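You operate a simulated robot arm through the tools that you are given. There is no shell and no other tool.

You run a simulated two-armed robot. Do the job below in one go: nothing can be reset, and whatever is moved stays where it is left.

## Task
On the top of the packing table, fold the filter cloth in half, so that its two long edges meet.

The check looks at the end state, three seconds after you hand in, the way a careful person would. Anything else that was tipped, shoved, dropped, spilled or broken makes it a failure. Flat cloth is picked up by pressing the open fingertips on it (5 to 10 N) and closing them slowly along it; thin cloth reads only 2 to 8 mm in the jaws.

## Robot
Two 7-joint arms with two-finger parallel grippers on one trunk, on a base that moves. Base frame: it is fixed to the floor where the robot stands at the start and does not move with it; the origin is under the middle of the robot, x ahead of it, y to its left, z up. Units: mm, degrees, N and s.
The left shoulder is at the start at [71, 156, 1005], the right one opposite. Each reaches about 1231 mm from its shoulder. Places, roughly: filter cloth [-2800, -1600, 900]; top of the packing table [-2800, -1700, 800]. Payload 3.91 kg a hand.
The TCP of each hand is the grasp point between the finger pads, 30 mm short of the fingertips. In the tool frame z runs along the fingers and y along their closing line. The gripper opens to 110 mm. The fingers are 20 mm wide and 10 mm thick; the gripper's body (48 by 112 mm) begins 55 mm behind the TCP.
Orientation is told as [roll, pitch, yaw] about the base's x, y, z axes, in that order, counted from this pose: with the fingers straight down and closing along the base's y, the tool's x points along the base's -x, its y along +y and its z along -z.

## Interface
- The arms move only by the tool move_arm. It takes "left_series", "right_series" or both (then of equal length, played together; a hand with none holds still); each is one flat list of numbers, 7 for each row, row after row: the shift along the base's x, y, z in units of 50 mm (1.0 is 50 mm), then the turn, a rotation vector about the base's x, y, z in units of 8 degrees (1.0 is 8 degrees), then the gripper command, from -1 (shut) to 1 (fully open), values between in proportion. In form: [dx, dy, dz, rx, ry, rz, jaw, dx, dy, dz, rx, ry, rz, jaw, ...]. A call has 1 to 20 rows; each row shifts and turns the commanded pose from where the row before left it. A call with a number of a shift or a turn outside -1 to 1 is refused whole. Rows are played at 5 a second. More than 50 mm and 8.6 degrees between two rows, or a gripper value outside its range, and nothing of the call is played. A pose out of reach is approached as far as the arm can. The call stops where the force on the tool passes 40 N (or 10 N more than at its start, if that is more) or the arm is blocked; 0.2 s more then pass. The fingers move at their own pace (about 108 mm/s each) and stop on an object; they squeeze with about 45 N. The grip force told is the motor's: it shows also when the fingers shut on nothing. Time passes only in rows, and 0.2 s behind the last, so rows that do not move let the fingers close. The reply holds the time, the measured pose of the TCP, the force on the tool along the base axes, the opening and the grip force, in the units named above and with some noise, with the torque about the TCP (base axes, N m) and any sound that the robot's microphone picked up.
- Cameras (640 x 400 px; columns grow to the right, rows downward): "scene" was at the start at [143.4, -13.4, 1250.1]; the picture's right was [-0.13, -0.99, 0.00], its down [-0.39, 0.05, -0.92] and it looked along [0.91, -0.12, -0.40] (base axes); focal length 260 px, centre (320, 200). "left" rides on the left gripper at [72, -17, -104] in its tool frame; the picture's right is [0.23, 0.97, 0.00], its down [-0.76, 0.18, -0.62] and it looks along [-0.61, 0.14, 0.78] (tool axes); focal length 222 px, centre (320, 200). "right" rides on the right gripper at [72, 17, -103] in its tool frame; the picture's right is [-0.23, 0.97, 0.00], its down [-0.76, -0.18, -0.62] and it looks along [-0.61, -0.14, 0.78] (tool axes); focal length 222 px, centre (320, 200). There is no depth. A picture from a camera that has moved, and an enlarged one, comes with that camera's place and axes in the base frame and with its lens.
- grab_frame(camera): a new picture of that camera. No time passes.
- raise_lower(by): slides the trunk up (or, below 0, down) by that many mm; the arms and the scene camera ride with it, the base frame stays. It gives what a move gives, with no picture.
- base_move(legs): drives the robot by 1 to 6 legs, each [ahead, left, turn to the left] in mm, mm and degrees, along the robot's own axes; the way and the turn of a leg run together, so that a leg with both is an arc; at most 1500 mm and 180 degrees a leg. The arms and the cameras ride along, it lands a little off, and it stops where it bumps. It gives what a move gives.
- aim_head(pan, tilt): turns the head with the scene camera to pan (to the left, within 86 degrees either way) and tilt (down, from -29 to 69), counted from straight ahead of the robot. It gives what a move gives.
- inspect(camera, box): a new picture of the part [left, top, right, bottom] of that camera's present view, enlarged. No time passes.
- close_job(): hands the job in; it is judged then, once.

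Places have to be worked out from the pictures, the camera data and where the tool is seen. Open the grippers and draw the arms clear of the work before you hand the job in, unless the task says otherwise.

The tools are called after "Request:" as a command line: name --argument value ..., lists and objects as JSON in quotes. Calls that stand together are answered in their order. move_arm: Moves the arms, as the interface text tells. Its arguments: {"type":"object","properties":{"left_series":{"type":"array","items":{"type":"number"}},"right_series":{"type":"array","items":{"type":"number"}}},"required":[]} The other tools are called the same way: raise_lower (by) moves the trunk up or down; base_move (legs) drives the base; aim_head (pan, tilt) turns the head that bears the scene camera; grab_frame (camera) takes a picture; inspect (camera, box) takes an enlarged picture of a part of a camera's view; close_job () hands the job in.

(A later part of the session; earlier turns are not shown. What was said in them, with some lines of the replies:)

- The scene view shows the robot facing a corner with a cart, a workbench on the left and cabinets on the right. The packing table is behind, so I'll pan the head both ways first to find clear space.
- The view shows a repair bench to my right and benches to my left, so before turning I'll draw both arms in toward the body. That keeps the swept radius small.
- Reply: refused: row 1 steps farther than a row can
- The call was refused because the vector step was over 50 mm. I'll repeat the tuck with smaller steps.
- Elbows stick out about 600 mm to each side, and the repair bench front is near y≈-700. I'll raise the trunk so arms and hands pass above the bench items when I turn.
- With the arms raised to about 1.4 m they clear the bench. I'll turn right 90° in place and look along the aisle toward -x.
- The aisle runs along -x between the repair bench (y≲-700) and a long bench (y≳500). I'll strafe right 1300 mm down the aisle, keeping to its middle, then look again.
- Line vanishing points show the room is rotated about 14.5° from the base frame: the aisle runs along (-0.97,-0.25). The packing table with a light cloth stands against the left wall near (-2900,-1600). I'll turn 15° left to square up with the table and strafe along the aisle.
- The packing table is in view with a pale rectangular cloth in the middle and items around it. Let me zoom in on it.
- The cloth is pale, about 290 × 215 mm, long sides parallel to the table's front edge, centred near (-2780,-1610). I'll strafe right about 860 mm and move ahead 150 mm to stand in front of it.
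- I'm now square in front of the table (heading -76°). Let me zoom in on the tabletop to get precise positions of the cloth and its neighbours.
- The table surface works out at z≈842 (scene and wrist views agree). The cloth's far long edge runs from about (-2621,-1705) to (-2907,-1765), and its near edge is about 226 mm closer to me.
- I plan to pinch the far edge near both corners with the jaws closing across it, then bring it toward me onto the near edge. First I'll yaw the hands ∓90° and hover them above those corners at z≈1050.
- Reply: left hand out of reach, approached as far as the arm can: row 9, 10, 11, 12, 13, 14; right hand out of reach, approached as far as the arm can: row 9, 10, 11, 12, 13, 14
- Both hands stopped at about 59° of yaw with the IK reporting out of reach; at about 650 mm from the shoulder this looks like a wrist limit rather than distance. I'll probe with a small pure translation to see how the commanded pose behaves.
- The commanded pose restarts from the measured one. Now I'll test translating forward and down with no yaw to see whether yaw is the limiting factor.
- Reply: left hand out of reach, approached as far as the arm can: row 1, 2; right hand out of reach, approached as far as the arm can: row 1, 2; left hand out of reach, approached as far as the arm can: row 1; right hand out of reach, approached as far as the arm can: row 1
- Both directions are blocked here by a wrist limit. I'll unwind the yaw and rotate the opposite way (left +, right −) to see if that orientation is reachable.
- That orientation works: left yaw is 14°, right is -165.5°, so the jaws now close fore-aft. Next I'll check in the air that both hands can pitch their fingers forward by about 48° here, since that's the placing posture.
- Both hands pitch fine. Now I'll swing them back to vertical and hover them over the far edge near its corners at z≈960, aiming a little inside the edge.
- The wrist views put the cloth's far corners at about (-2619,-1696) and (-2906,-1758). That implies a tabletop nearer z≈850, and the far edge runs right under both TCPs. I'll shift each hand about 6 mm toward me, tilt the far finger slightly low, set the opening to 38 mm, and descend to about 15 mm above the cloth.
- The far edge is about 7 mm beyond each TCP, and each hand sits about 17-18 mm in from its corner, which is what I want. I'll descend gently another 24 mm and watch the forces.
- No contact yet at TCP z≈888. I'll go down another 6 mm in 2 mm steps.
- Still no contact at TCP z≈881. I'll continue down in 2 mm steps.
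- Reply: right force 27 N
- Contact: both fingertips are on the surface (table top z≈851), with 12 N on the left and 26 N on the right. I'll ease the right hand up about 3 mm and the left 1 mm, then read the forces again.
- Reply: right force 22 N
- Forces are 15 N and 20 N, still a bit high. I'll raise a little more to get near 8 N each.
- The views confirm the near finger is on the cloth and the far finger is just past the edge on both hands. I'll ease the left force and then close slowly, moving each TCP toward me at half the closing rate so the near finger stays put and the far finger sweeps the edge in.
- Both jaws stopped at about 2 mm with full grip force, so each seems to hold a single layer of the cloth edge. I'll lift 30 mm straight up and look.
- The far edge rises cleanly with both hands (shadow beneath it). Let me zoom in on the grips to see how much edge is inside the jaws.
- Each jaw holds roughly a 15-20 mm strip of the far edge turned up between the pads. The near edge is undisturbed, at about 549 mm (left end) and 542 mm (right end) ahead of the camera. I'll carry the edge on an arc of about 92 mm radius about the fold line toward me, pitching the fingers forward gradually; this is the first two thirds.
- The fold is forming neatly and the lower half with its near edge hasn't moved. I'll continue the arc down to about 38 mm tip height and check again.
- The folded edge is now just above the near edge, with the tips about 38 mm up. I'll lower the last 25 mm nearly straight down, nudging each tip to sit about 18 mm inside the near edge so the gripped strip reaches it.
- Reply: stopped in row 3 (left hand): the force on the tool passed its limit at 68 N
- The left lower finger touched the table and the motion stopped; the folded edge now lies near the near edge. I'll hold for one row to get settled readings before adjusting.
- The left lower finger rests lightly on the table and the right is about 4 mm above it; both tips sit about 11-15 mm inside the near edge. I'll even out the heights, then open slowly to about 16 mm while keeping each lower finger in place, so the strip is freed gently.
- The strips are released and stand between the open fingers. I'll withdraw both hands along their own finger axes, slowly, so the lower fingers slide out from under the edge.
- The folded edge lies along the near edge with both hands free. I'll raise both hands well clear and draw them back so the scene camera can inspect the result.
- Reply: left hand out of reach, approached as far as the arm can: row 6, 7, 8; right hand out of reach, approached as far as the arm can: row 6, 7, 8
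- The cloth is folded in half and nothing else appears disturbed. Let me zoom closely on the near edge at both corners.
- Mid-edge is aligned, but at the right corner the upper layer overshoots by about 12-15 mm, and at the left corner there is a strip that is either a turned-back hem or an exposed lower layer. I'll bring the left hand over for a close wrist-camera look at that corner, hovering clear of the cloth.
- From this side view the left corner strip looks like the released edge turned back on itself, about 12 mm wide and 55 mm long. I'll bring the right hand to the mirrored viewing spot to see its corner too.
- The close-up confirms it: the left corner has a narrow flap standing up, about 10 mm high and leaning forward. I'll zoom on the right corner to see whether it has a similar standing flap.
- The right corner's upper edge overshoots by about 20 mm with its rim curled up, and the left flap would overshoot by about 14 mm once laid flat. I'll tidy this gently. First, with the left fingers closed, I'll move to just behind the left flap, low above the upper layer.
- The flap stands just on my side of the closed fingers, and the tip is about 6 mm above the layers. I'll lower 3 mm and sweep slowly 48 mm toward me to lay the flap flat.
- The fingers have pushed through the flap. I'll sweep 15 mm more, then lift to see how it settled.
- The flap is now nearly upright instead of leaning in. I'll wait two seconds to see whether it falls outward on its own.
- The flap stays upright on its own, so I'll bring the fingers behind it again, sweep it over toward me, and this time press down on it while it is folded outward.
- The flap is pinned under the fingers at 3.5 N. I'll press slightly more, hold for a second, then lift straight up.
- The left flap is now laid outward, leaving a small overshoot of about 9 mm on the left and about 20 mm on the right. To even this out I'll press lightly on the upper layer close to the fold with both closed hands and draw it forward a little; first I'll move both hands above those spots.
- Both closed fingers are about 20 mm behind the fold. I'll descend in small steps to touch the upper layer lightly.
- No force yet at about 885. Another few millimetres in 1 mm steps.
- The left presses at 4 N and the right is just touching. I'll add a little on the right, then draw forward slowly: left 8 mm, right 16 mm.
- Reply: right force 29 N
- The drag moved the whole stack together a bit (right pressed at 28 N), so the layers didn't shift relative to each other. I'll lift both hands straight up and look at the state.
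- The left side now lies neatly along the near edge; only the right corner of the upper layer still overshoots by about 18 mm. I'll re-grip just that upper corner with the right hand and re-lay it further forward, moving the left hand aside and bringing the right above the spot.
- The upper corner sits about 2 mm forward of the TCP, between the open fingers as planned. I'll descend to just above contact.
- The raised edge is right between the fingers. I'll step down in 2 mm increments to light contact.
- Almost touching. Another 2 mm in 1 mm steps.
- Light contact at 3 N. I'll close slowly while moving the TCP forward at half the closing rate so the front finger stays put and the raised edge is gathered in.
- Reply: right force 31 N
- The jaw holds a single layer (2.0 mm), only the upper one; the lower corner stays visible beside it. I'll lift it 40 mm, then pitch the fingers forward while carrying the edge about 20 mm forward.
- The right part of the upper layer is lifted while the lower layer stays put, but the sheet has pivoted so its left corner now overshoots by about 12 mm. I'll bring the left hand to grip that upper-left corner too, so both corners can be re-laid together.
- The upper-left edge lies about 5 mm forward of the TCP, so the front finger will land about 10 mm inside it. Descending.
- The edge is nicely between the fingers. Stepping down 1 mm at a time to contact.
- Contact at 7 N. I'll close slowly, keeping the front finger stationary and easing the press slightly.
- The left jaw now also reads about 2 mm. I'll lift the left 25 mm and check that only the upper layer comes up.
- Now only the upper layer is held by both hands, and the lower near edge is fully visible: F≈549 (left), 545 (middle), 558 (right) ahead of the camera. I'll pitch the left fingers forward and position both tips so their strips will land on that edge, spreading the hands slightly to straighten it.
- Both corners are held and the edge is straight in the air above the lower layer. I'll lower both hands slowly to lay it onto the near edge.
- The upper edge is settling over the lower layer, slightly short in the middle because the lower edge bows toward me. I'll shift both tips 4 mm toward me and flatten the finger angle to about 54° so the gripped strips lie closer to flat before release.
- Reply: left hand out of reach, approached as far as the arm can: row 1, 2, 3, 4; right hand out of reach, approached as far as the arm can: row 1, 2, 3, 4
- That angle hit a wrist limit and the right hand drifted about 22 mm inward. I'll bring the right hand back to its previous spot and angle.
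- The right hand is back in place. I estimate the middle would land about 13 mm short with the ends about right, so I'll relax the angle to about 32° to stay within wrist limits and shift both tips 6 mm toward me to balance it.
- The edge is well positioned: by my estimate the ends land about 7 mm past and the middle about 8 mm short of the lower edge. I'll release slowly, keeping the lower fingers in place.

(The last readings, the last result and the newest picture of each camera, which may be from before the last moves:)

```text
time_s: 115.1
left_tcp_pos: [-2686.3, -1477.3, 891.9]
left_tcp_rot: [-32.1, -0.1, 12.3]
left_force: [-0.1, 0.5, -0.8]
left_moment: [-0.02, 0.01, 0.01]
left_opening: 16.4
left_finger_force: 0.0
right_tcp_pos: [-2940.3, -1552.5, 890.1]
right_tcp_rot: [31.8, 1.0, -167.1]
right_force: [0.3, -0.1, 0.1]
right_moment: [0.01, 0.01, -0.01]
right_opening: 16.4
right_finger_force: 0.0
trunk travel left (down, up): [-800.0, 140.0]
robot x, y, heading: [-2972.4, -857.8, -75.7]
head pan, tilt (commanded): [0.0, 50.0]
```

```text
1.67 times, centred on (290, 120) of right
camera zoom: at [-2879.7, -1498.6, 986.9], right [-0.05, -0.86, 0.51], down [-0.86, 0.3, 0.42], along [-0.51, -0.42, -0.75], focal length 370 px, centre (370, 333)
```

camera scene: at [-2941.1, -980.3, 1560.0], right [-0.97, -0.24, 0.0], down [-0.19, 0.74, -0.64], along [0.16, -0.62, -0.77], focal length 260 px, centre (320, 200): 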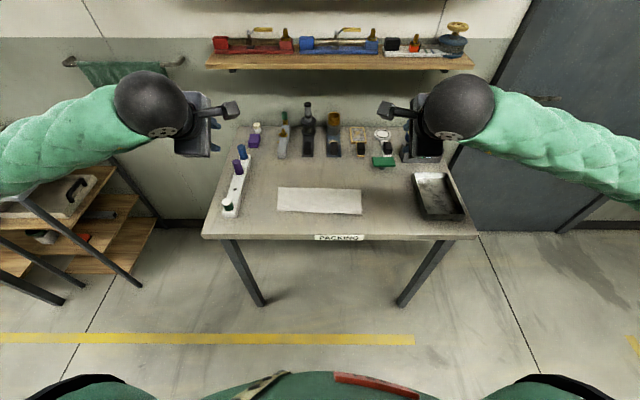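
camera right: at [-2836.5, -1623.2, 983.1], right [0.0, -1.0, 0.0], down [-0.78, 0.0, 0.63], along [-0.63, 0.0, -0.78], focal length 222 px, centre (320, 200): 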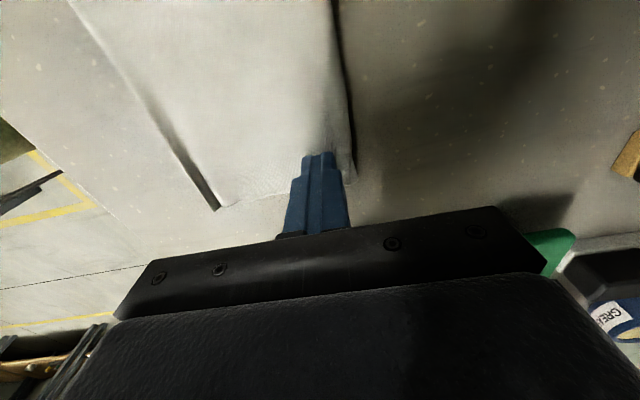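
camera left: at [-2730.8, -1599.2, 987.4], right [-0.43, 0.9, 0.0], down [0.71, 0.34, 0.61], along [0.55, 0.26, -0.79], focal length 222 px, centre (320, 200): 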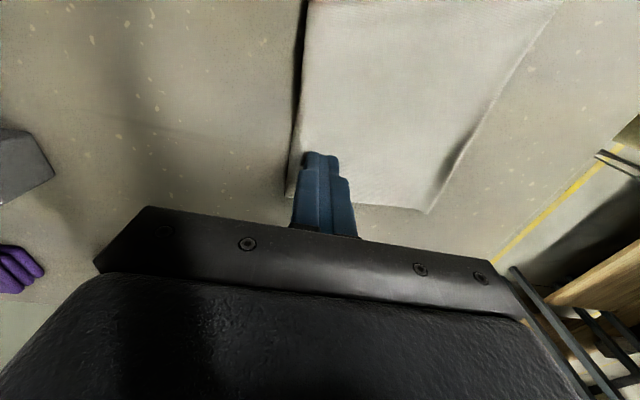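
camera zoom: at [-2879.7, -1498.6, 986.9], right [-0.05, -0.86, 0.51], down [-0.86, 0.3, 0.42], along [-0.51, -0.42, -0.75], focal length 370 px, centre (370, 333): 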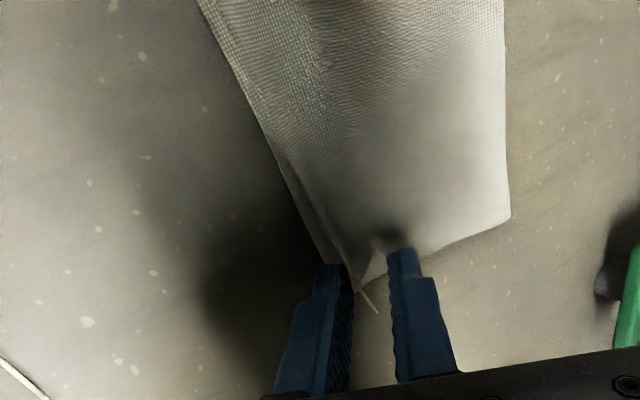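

Released; the strips now lean on the lower fingers and the middle has dropped close to the lower edge. I'll withdraw along the finger axes.

Request:
move_arm --left_series '[-0.0128, 0.0514, 0.0848, 0, 0, 0, -0.7, -0.0128, 0.0514, 0.0848, 0, 0, 0, -0.7, -0.0128, 0.0514, 0.0848, 0, 0, 0, -0.7, -0.0128, 0.0514, 0.0848, 0, 0, 0, -0.7, -0.0128, 0.0514, 0.0848, 0, 0, 0, -0.7, -0.0128, 0.0514, 0.0848, 0, 0, 0, -0.7, -0.0257, 0.1028, 0.17, 0, 0, 0, -0.7, -0.0257, 0.1028, 0.17, 0, 0, 0, -0.7, 0, 0, 0.5, 0, 0, 0, -0.7, 0, 0, 0.5, 0, 0, 0, -0.7]' --right_series '[-0.0128, 0.0514, 0.0848, 0, 0, 0, -0.7, -0.0128, 0.0514, 0.0848, 0, 0, 0, -0.7, -0.0128, 0.0514, 0.0848, 0, 0, 0, -0.7, -0.0128, 0.0514, 0.0848, 0, 0, 0, -0.7, -0.0128, 0.0514, 0.0848, 0, 0, 0, -0.7, -0.0128, 0.0514, 0.0848, 0, 0, 0, -0.7, -0.0257, 0.1028, 0.17, 0, 0, 0, -0.7, -0.0257, 0.1028, 0.17, 0, 0, 0, -0.7, 0, 0, 0.5, 0, 0, 0, -0.7, 0, 0, 0.5, 0, 0, 0, -0.7]'

Request:
inspect --camera "left" --box '[180, 0, 520, 240]'

Request:
inspect --camera "right" --box '[120, 0, 460, 240]'

Request:
inspect --camera "scene" --box '[260, 150, 380, 230]'

```text
time_s: 117.3
left_tcp_pos: [-2692.8, -1451.5, 985.8]
left_tcp_rot: [-32.1, -0.2, 12.2]
left_force: [0.4, 0.3, -0.4]
left_moment: [0.01, -0.05, 0.01]
left_opening: 16.5
left_finger_force: 0.0
right_tcp_pos: [-2946.0, -1525.0, 982.1]
right_tcp_rot: [31.8, 1.0, -167.2]
right_force: [-0.2, -0.5, -0.5]
right_moment: [-0.02, 0.0, 0.02]
right_opening: 16.7
right_finger_force: 0.1
trunk travel left (down, up): [-800.0, 140.0]
robot x, y, heading: [-2972.2, -859.6, -76.0]
head pan, tilt (commanded): [0.0, 50.0]
```

```text
1.67 times, centred on (350, 120) of left
camera zoom: at [-2771.1, -1428.8, 1082.2], right [-0.4, 0.76, -0.52], down [0.64, 0.63, 0.43], along [0.66, -0.16, -0.74], focal length 370 px, centre (270, 333)
```

zoom: 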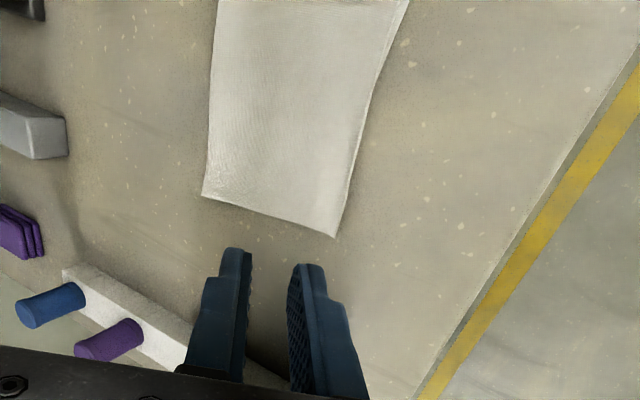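

```text
1.67 times, centred on (290, 120) of right
camera zoom: at [-2886.1, -1472.1, 1079.0], right [-0.05, -0.86, 0.51], down [-0.86, 0.3, 0.42], along [-0.51, -0.42, -0.75], focal length 370 px, centre (370, 333)
```

zoom: 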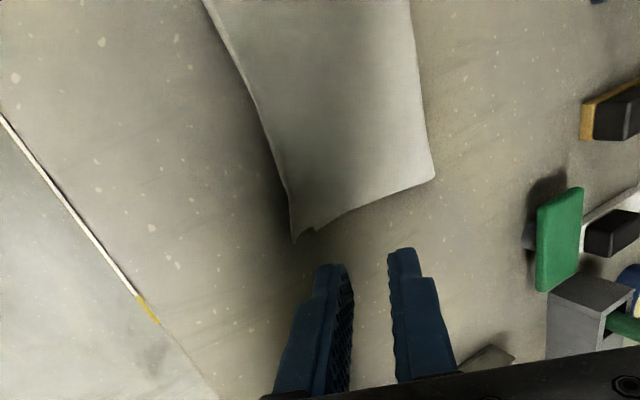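

```text
5.00 times, centred on (320, 190) of scene
camera zoom: at [-2940.9, -982.4, 1559.8], right [-0.97, -0.24, 0.0], down [-0.19, 0.74, -0.64], along [0.16, -0.62, -0.77], focal length 1298 px, centre (320, 250)
```

zoom: 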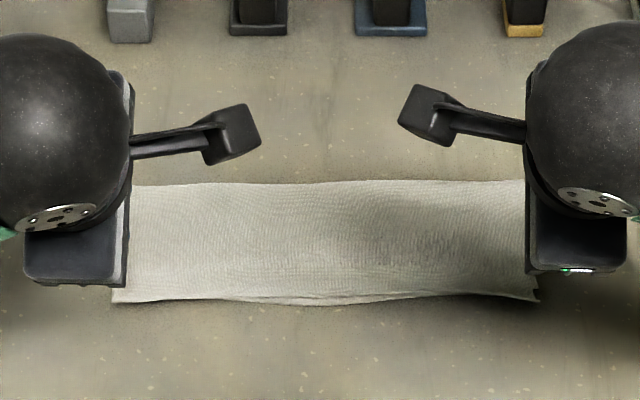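

The edges now coincide very closely along the whole length. I'll raise the hands and open them outward to inspect with the scene camera.

Request:
move_arm --left_series '[0, 0, 0.7, 0.5, 0.125, 0, -0.3, 0, 0, 0.7, 0.5, 0.125, 0, -0.3, 0.2, 0, 0.7, 0.5, 0.125, 0, -0.3, 0.4, 0, 0.6, 0.5, 0.125, 0, -0.3, 0.6, 0.1, 0.5, 0.5, 0.125, 0, -0.3, 0.6, 0.1, 0.5, 0.5, 0.125, 0, -0.3]' --right_series '[0, 0, 0.7, 0.5, 0.125, 0, -0.3, 0, 0, 0.7, 0.5, 0.125, 0, -0.3, -0.2, -0.05, 0.7, 0.5, 0.125, 0, -0.3, -0.4, -0.1, 0.6, 0.5, 0.125, 0, -0.3, -0.6, -0.1, 0.5, 0.5, 0.125, 0, -0.3, -0.6, -0.1, 0.5, 0.5, 0.125, 0, -0.3]'

Request:
grab_frame --camera "scene"

Request:
inspect --camera "scene" --box '[270, 180, 320, 220]'

Request:
inspect --camera "scene" --box '[322, 180, 372, 220]'

```text
time_s: 118.7
left_tcp_pos: [-2602.0, -1441.0, 1169.0]
left_tcp_rot: [-7.4, 0.7, 12.3]
left_force: [-0.2, -0.4, -0.5]
left_moment: [-0.01, 0.03, 0.0]
left_opening: 38.5
left_finger_force: 0.1
right_tcp_pos: [-3039.0, -1543.5, 1168.2]
right_tcp_rot: [7.0, 0.5, -167.5]
right_force: [0.6, -0.9, -0.1]
right_moment: [-0.01, 0.01, -0.02]
right_opening: 38.3
right_finger_force: 0.0
trunk travel left (down, up): [-800.0, 140.0]
robot x, y, heading: [-2968.6, -856.1, -75.9]
head pan, tilt (commanded): [0.0, 50.0]
```

```text
taken
camera scene: at [-2941.2, -981.8, 1559.8], right [-0.97, -0.24, 0.0], down [-0.19, 0.74, -0.64], along [0.16, -0.62, -0.77], focal length 260 px, centre (320, 200)
```

scene: 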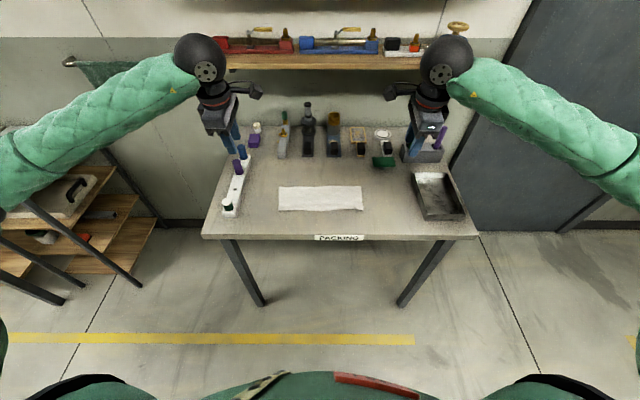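

```text
10.00 times, centred on (295, 200) of scene
camera zoom: at [-2941.2, -981.8, 1559.8], right [-0.97, -0.24, 0.0], down [-0.19, 0.74, -0.64], along [0.16, -0.62, -0.77], focal length 2595 px, centre (570, 200)
```

zoom: 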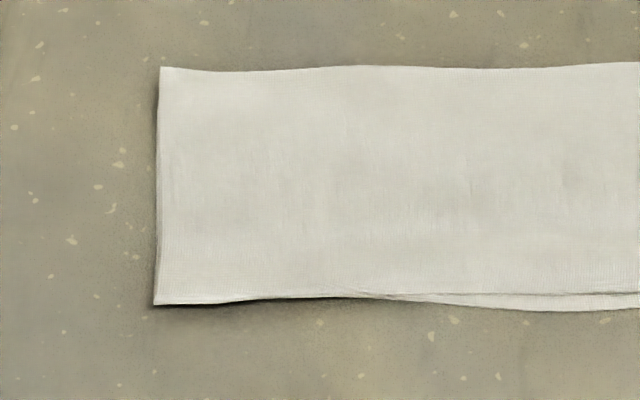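

```text
10.00 times, centred on (347, 200) of scene
camera zoom: at [-2941.2, -981.8, 1559.8], right [-0.97, -0.24, 0.0], down [-0.19, 0.74, -0.64], along [0.16, -0.62, -0.77], focal length 2595 px, centre (50, 200)
```

zoom: 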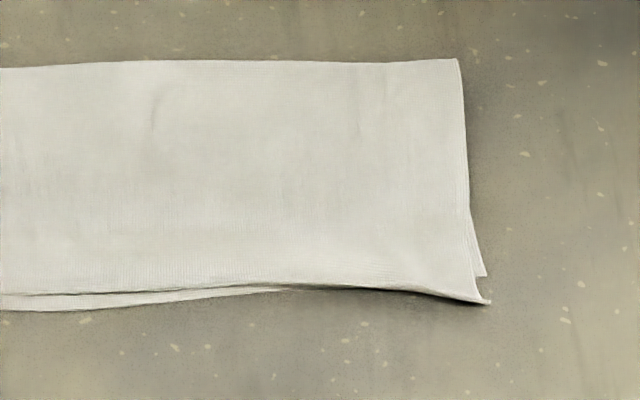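

The fold is now very close: left end flush, middle within about 7 mm, right corner within about 10 mm. Let me verify the neighbouring items against the first zoomed picture.

Request:
inspect --camera "scene" --box '[200, 90, 480, 265]'

```text
2.29 times, centred on (340, 178) of scene
camera zoom: at [-2941.2, -981.8, 1559.8], right [-0.97, -0.24, 0.0], down [-0.19, 0.74, -0.64], along [0.16, -0.62, -0.77], focal length 593 px, centre (274, 251)
```

zoom: 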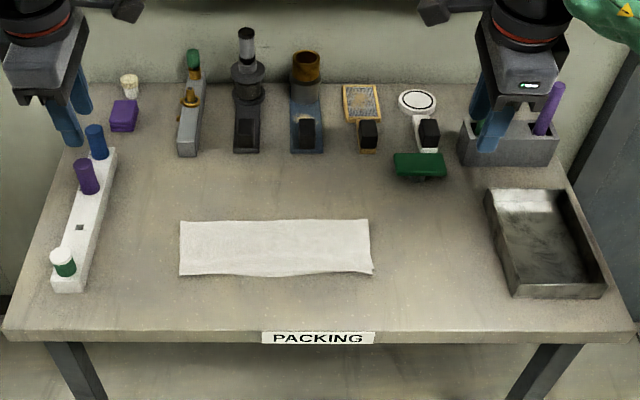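

All other items are exactly where they were. I'll open the grippers and draw both arms back and up to the travel pose, clear of the table.

Request:
move_arm --left_series '[0, 0.45, 0.4, 0.082, 0.02, -0.98, 0, 0, 0.45, 0.4, 0.082, 0.02, -0.98, 0, 0, 0.45, 0.4, 0.082, 0.02, -0.98, 0, 0, 0.45, 0.4, 0.082, 0.02, -0.98, 0, 0, 0.45, 0.4, 0.082, 0.02, -0.98, 0, 0, 0.45, 0.4, 0.082, 0.02, -0.98, 0, 0, 0.45, 0.4, 0.082, 0.02, -0.98, 0, 0, 0.45, 0.4, 0.082, 0.02, -0.98, 0, 0, 0.45, 0.4, 0.082, 0.02, -0.98, 0, 0, 0.45, 0.4, 0.082, 0.02, -0.98, 0, 0, 0.45, 0.4, 0.082, 0.02, -0.98, 0]' --right_series '[-0.18, 0.311, 0.425, 0.082, 0.02, 0.98, 0, -0.18, 0.311, 0.425, 0.082, 0.02, 0.98, 0, -0.18, 0.311, 0.425, 0.082, 0.02, 0.98, 0, -0.18, 0.311, 0.425, 0.082, 0.02, 0.98, 0, -0.18, 0.311, 0.425, 0.082, 0.02, 0.98, 0, -0.18, 0.311, 0.425, 0.082, 0.02, 0.98, 0, -0.18, 0.311, 0.425, 0.082, 0.02, 0.98, 0, -0.18, 0.311, 0.425, 0.082, 0.02, 0.98, 0, -0.18, 0.311, 0.425, 0.082, 0.02, 0.98, 0, -0.18, 0.311, 0.425, 0.082, 0.02, 0.98, 0, -0.18, 0.311, 0.425, 0.082, 0.02, 0.98, 0]'

Request:
grab_frame --camera "scene"

Request:
inspect --camera "scene" --box '[260, 160, 380, 240]'

```text
time_s: 121.1
left_tcp_pos: [-2600.6, -1192.6, 1392.1]
left_tcp_rot: [-2.4, 5.4, -73.9]
left_force: [1.0, 0.3, -0.3]
left_moment: [0.01, 0.01, 0.02]
left_opening: 55.0
left_finger_force: 0.2
right_tcp_pos: [-3137.2, -1372.9, 1402.1]
right_tcp_rot: [1.9, 4.9, -81.2]
right_force: [-0.7, 0.3, 0.6]
right_moment: [-0.03, -0.04, -0.03]
right_opening: 54.9
right_finger_force: 0.1
trunk travel left (down, up): [-800.0, 140.0]
robot x, y, heading: [-2972.4, -861.0, -75.8]
head pan, tilt (commanded): [0.0, 50.0]
```

```text
taken
camera scene: at [-2941.3, -980.0, 1560.0], right [-0.97, -0.24, 0.0], down [-0.19, 0.74, -0.64], along [0.16, -0.62, -0.77], focal length 260 px, centre (320, 200)
```

scene: 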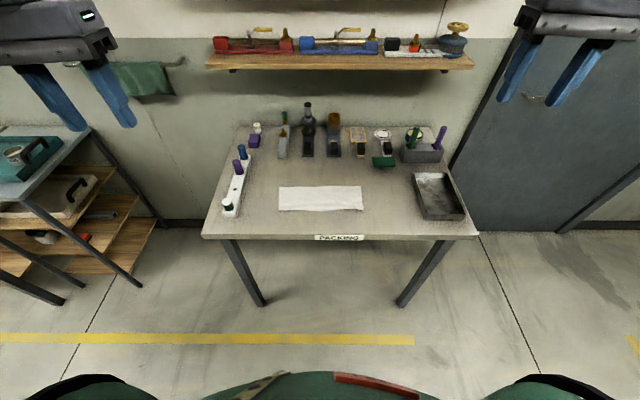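

```text
5.00 times, centred on (320, 200) of scene
camera zoom: at [-2941.3, -980.0, 1560.0], right [-0.97, -0.24, 0.0], down [-0.19, 0.74, -0.64], along [0.16, -0.62, -0.77], focal length 1298 px, centre (320, 200)
```

zoom: 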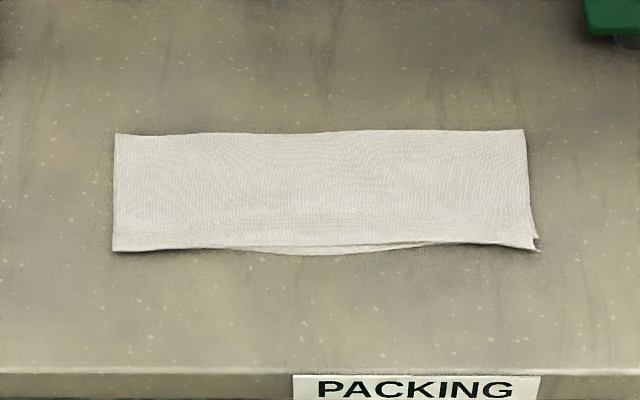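

The cloth lies folded in half on the table, its long edges meeting within about 10 mm along the whole length. The grippers are open, both arms are clear, and nothing else has been disturbed. I'm handing in the job.

Request:
close_job

```text
The job is handed in.
```

The filter cloth is folded in half on the packing table, with its far long edge laid over the near one. I handed the job in; the result of the check has not come back.

- **Alignment:** the left end is flush, in the middle the upper edge falls about 7 mm short, and at the right corner it overshoots by about 10 mm. These are estimates from the camera pictures. The near edge bows slightly toward the front of the table, which is why the middle falls short.
- **How it went:** the first fold left about 20 mm of overshoot at the right corner and a turned-up flap at the left. I pressed the flap down, then re-gripped only the upper layer at both corners and laid it again. The cloth also slid forward slightly on the table while I was adjusting it.
- **Surroundings:** the other items on the table match the first close-up picture.
- **Robot state:** both grippers are open and the arms are drawn back clear of the table.
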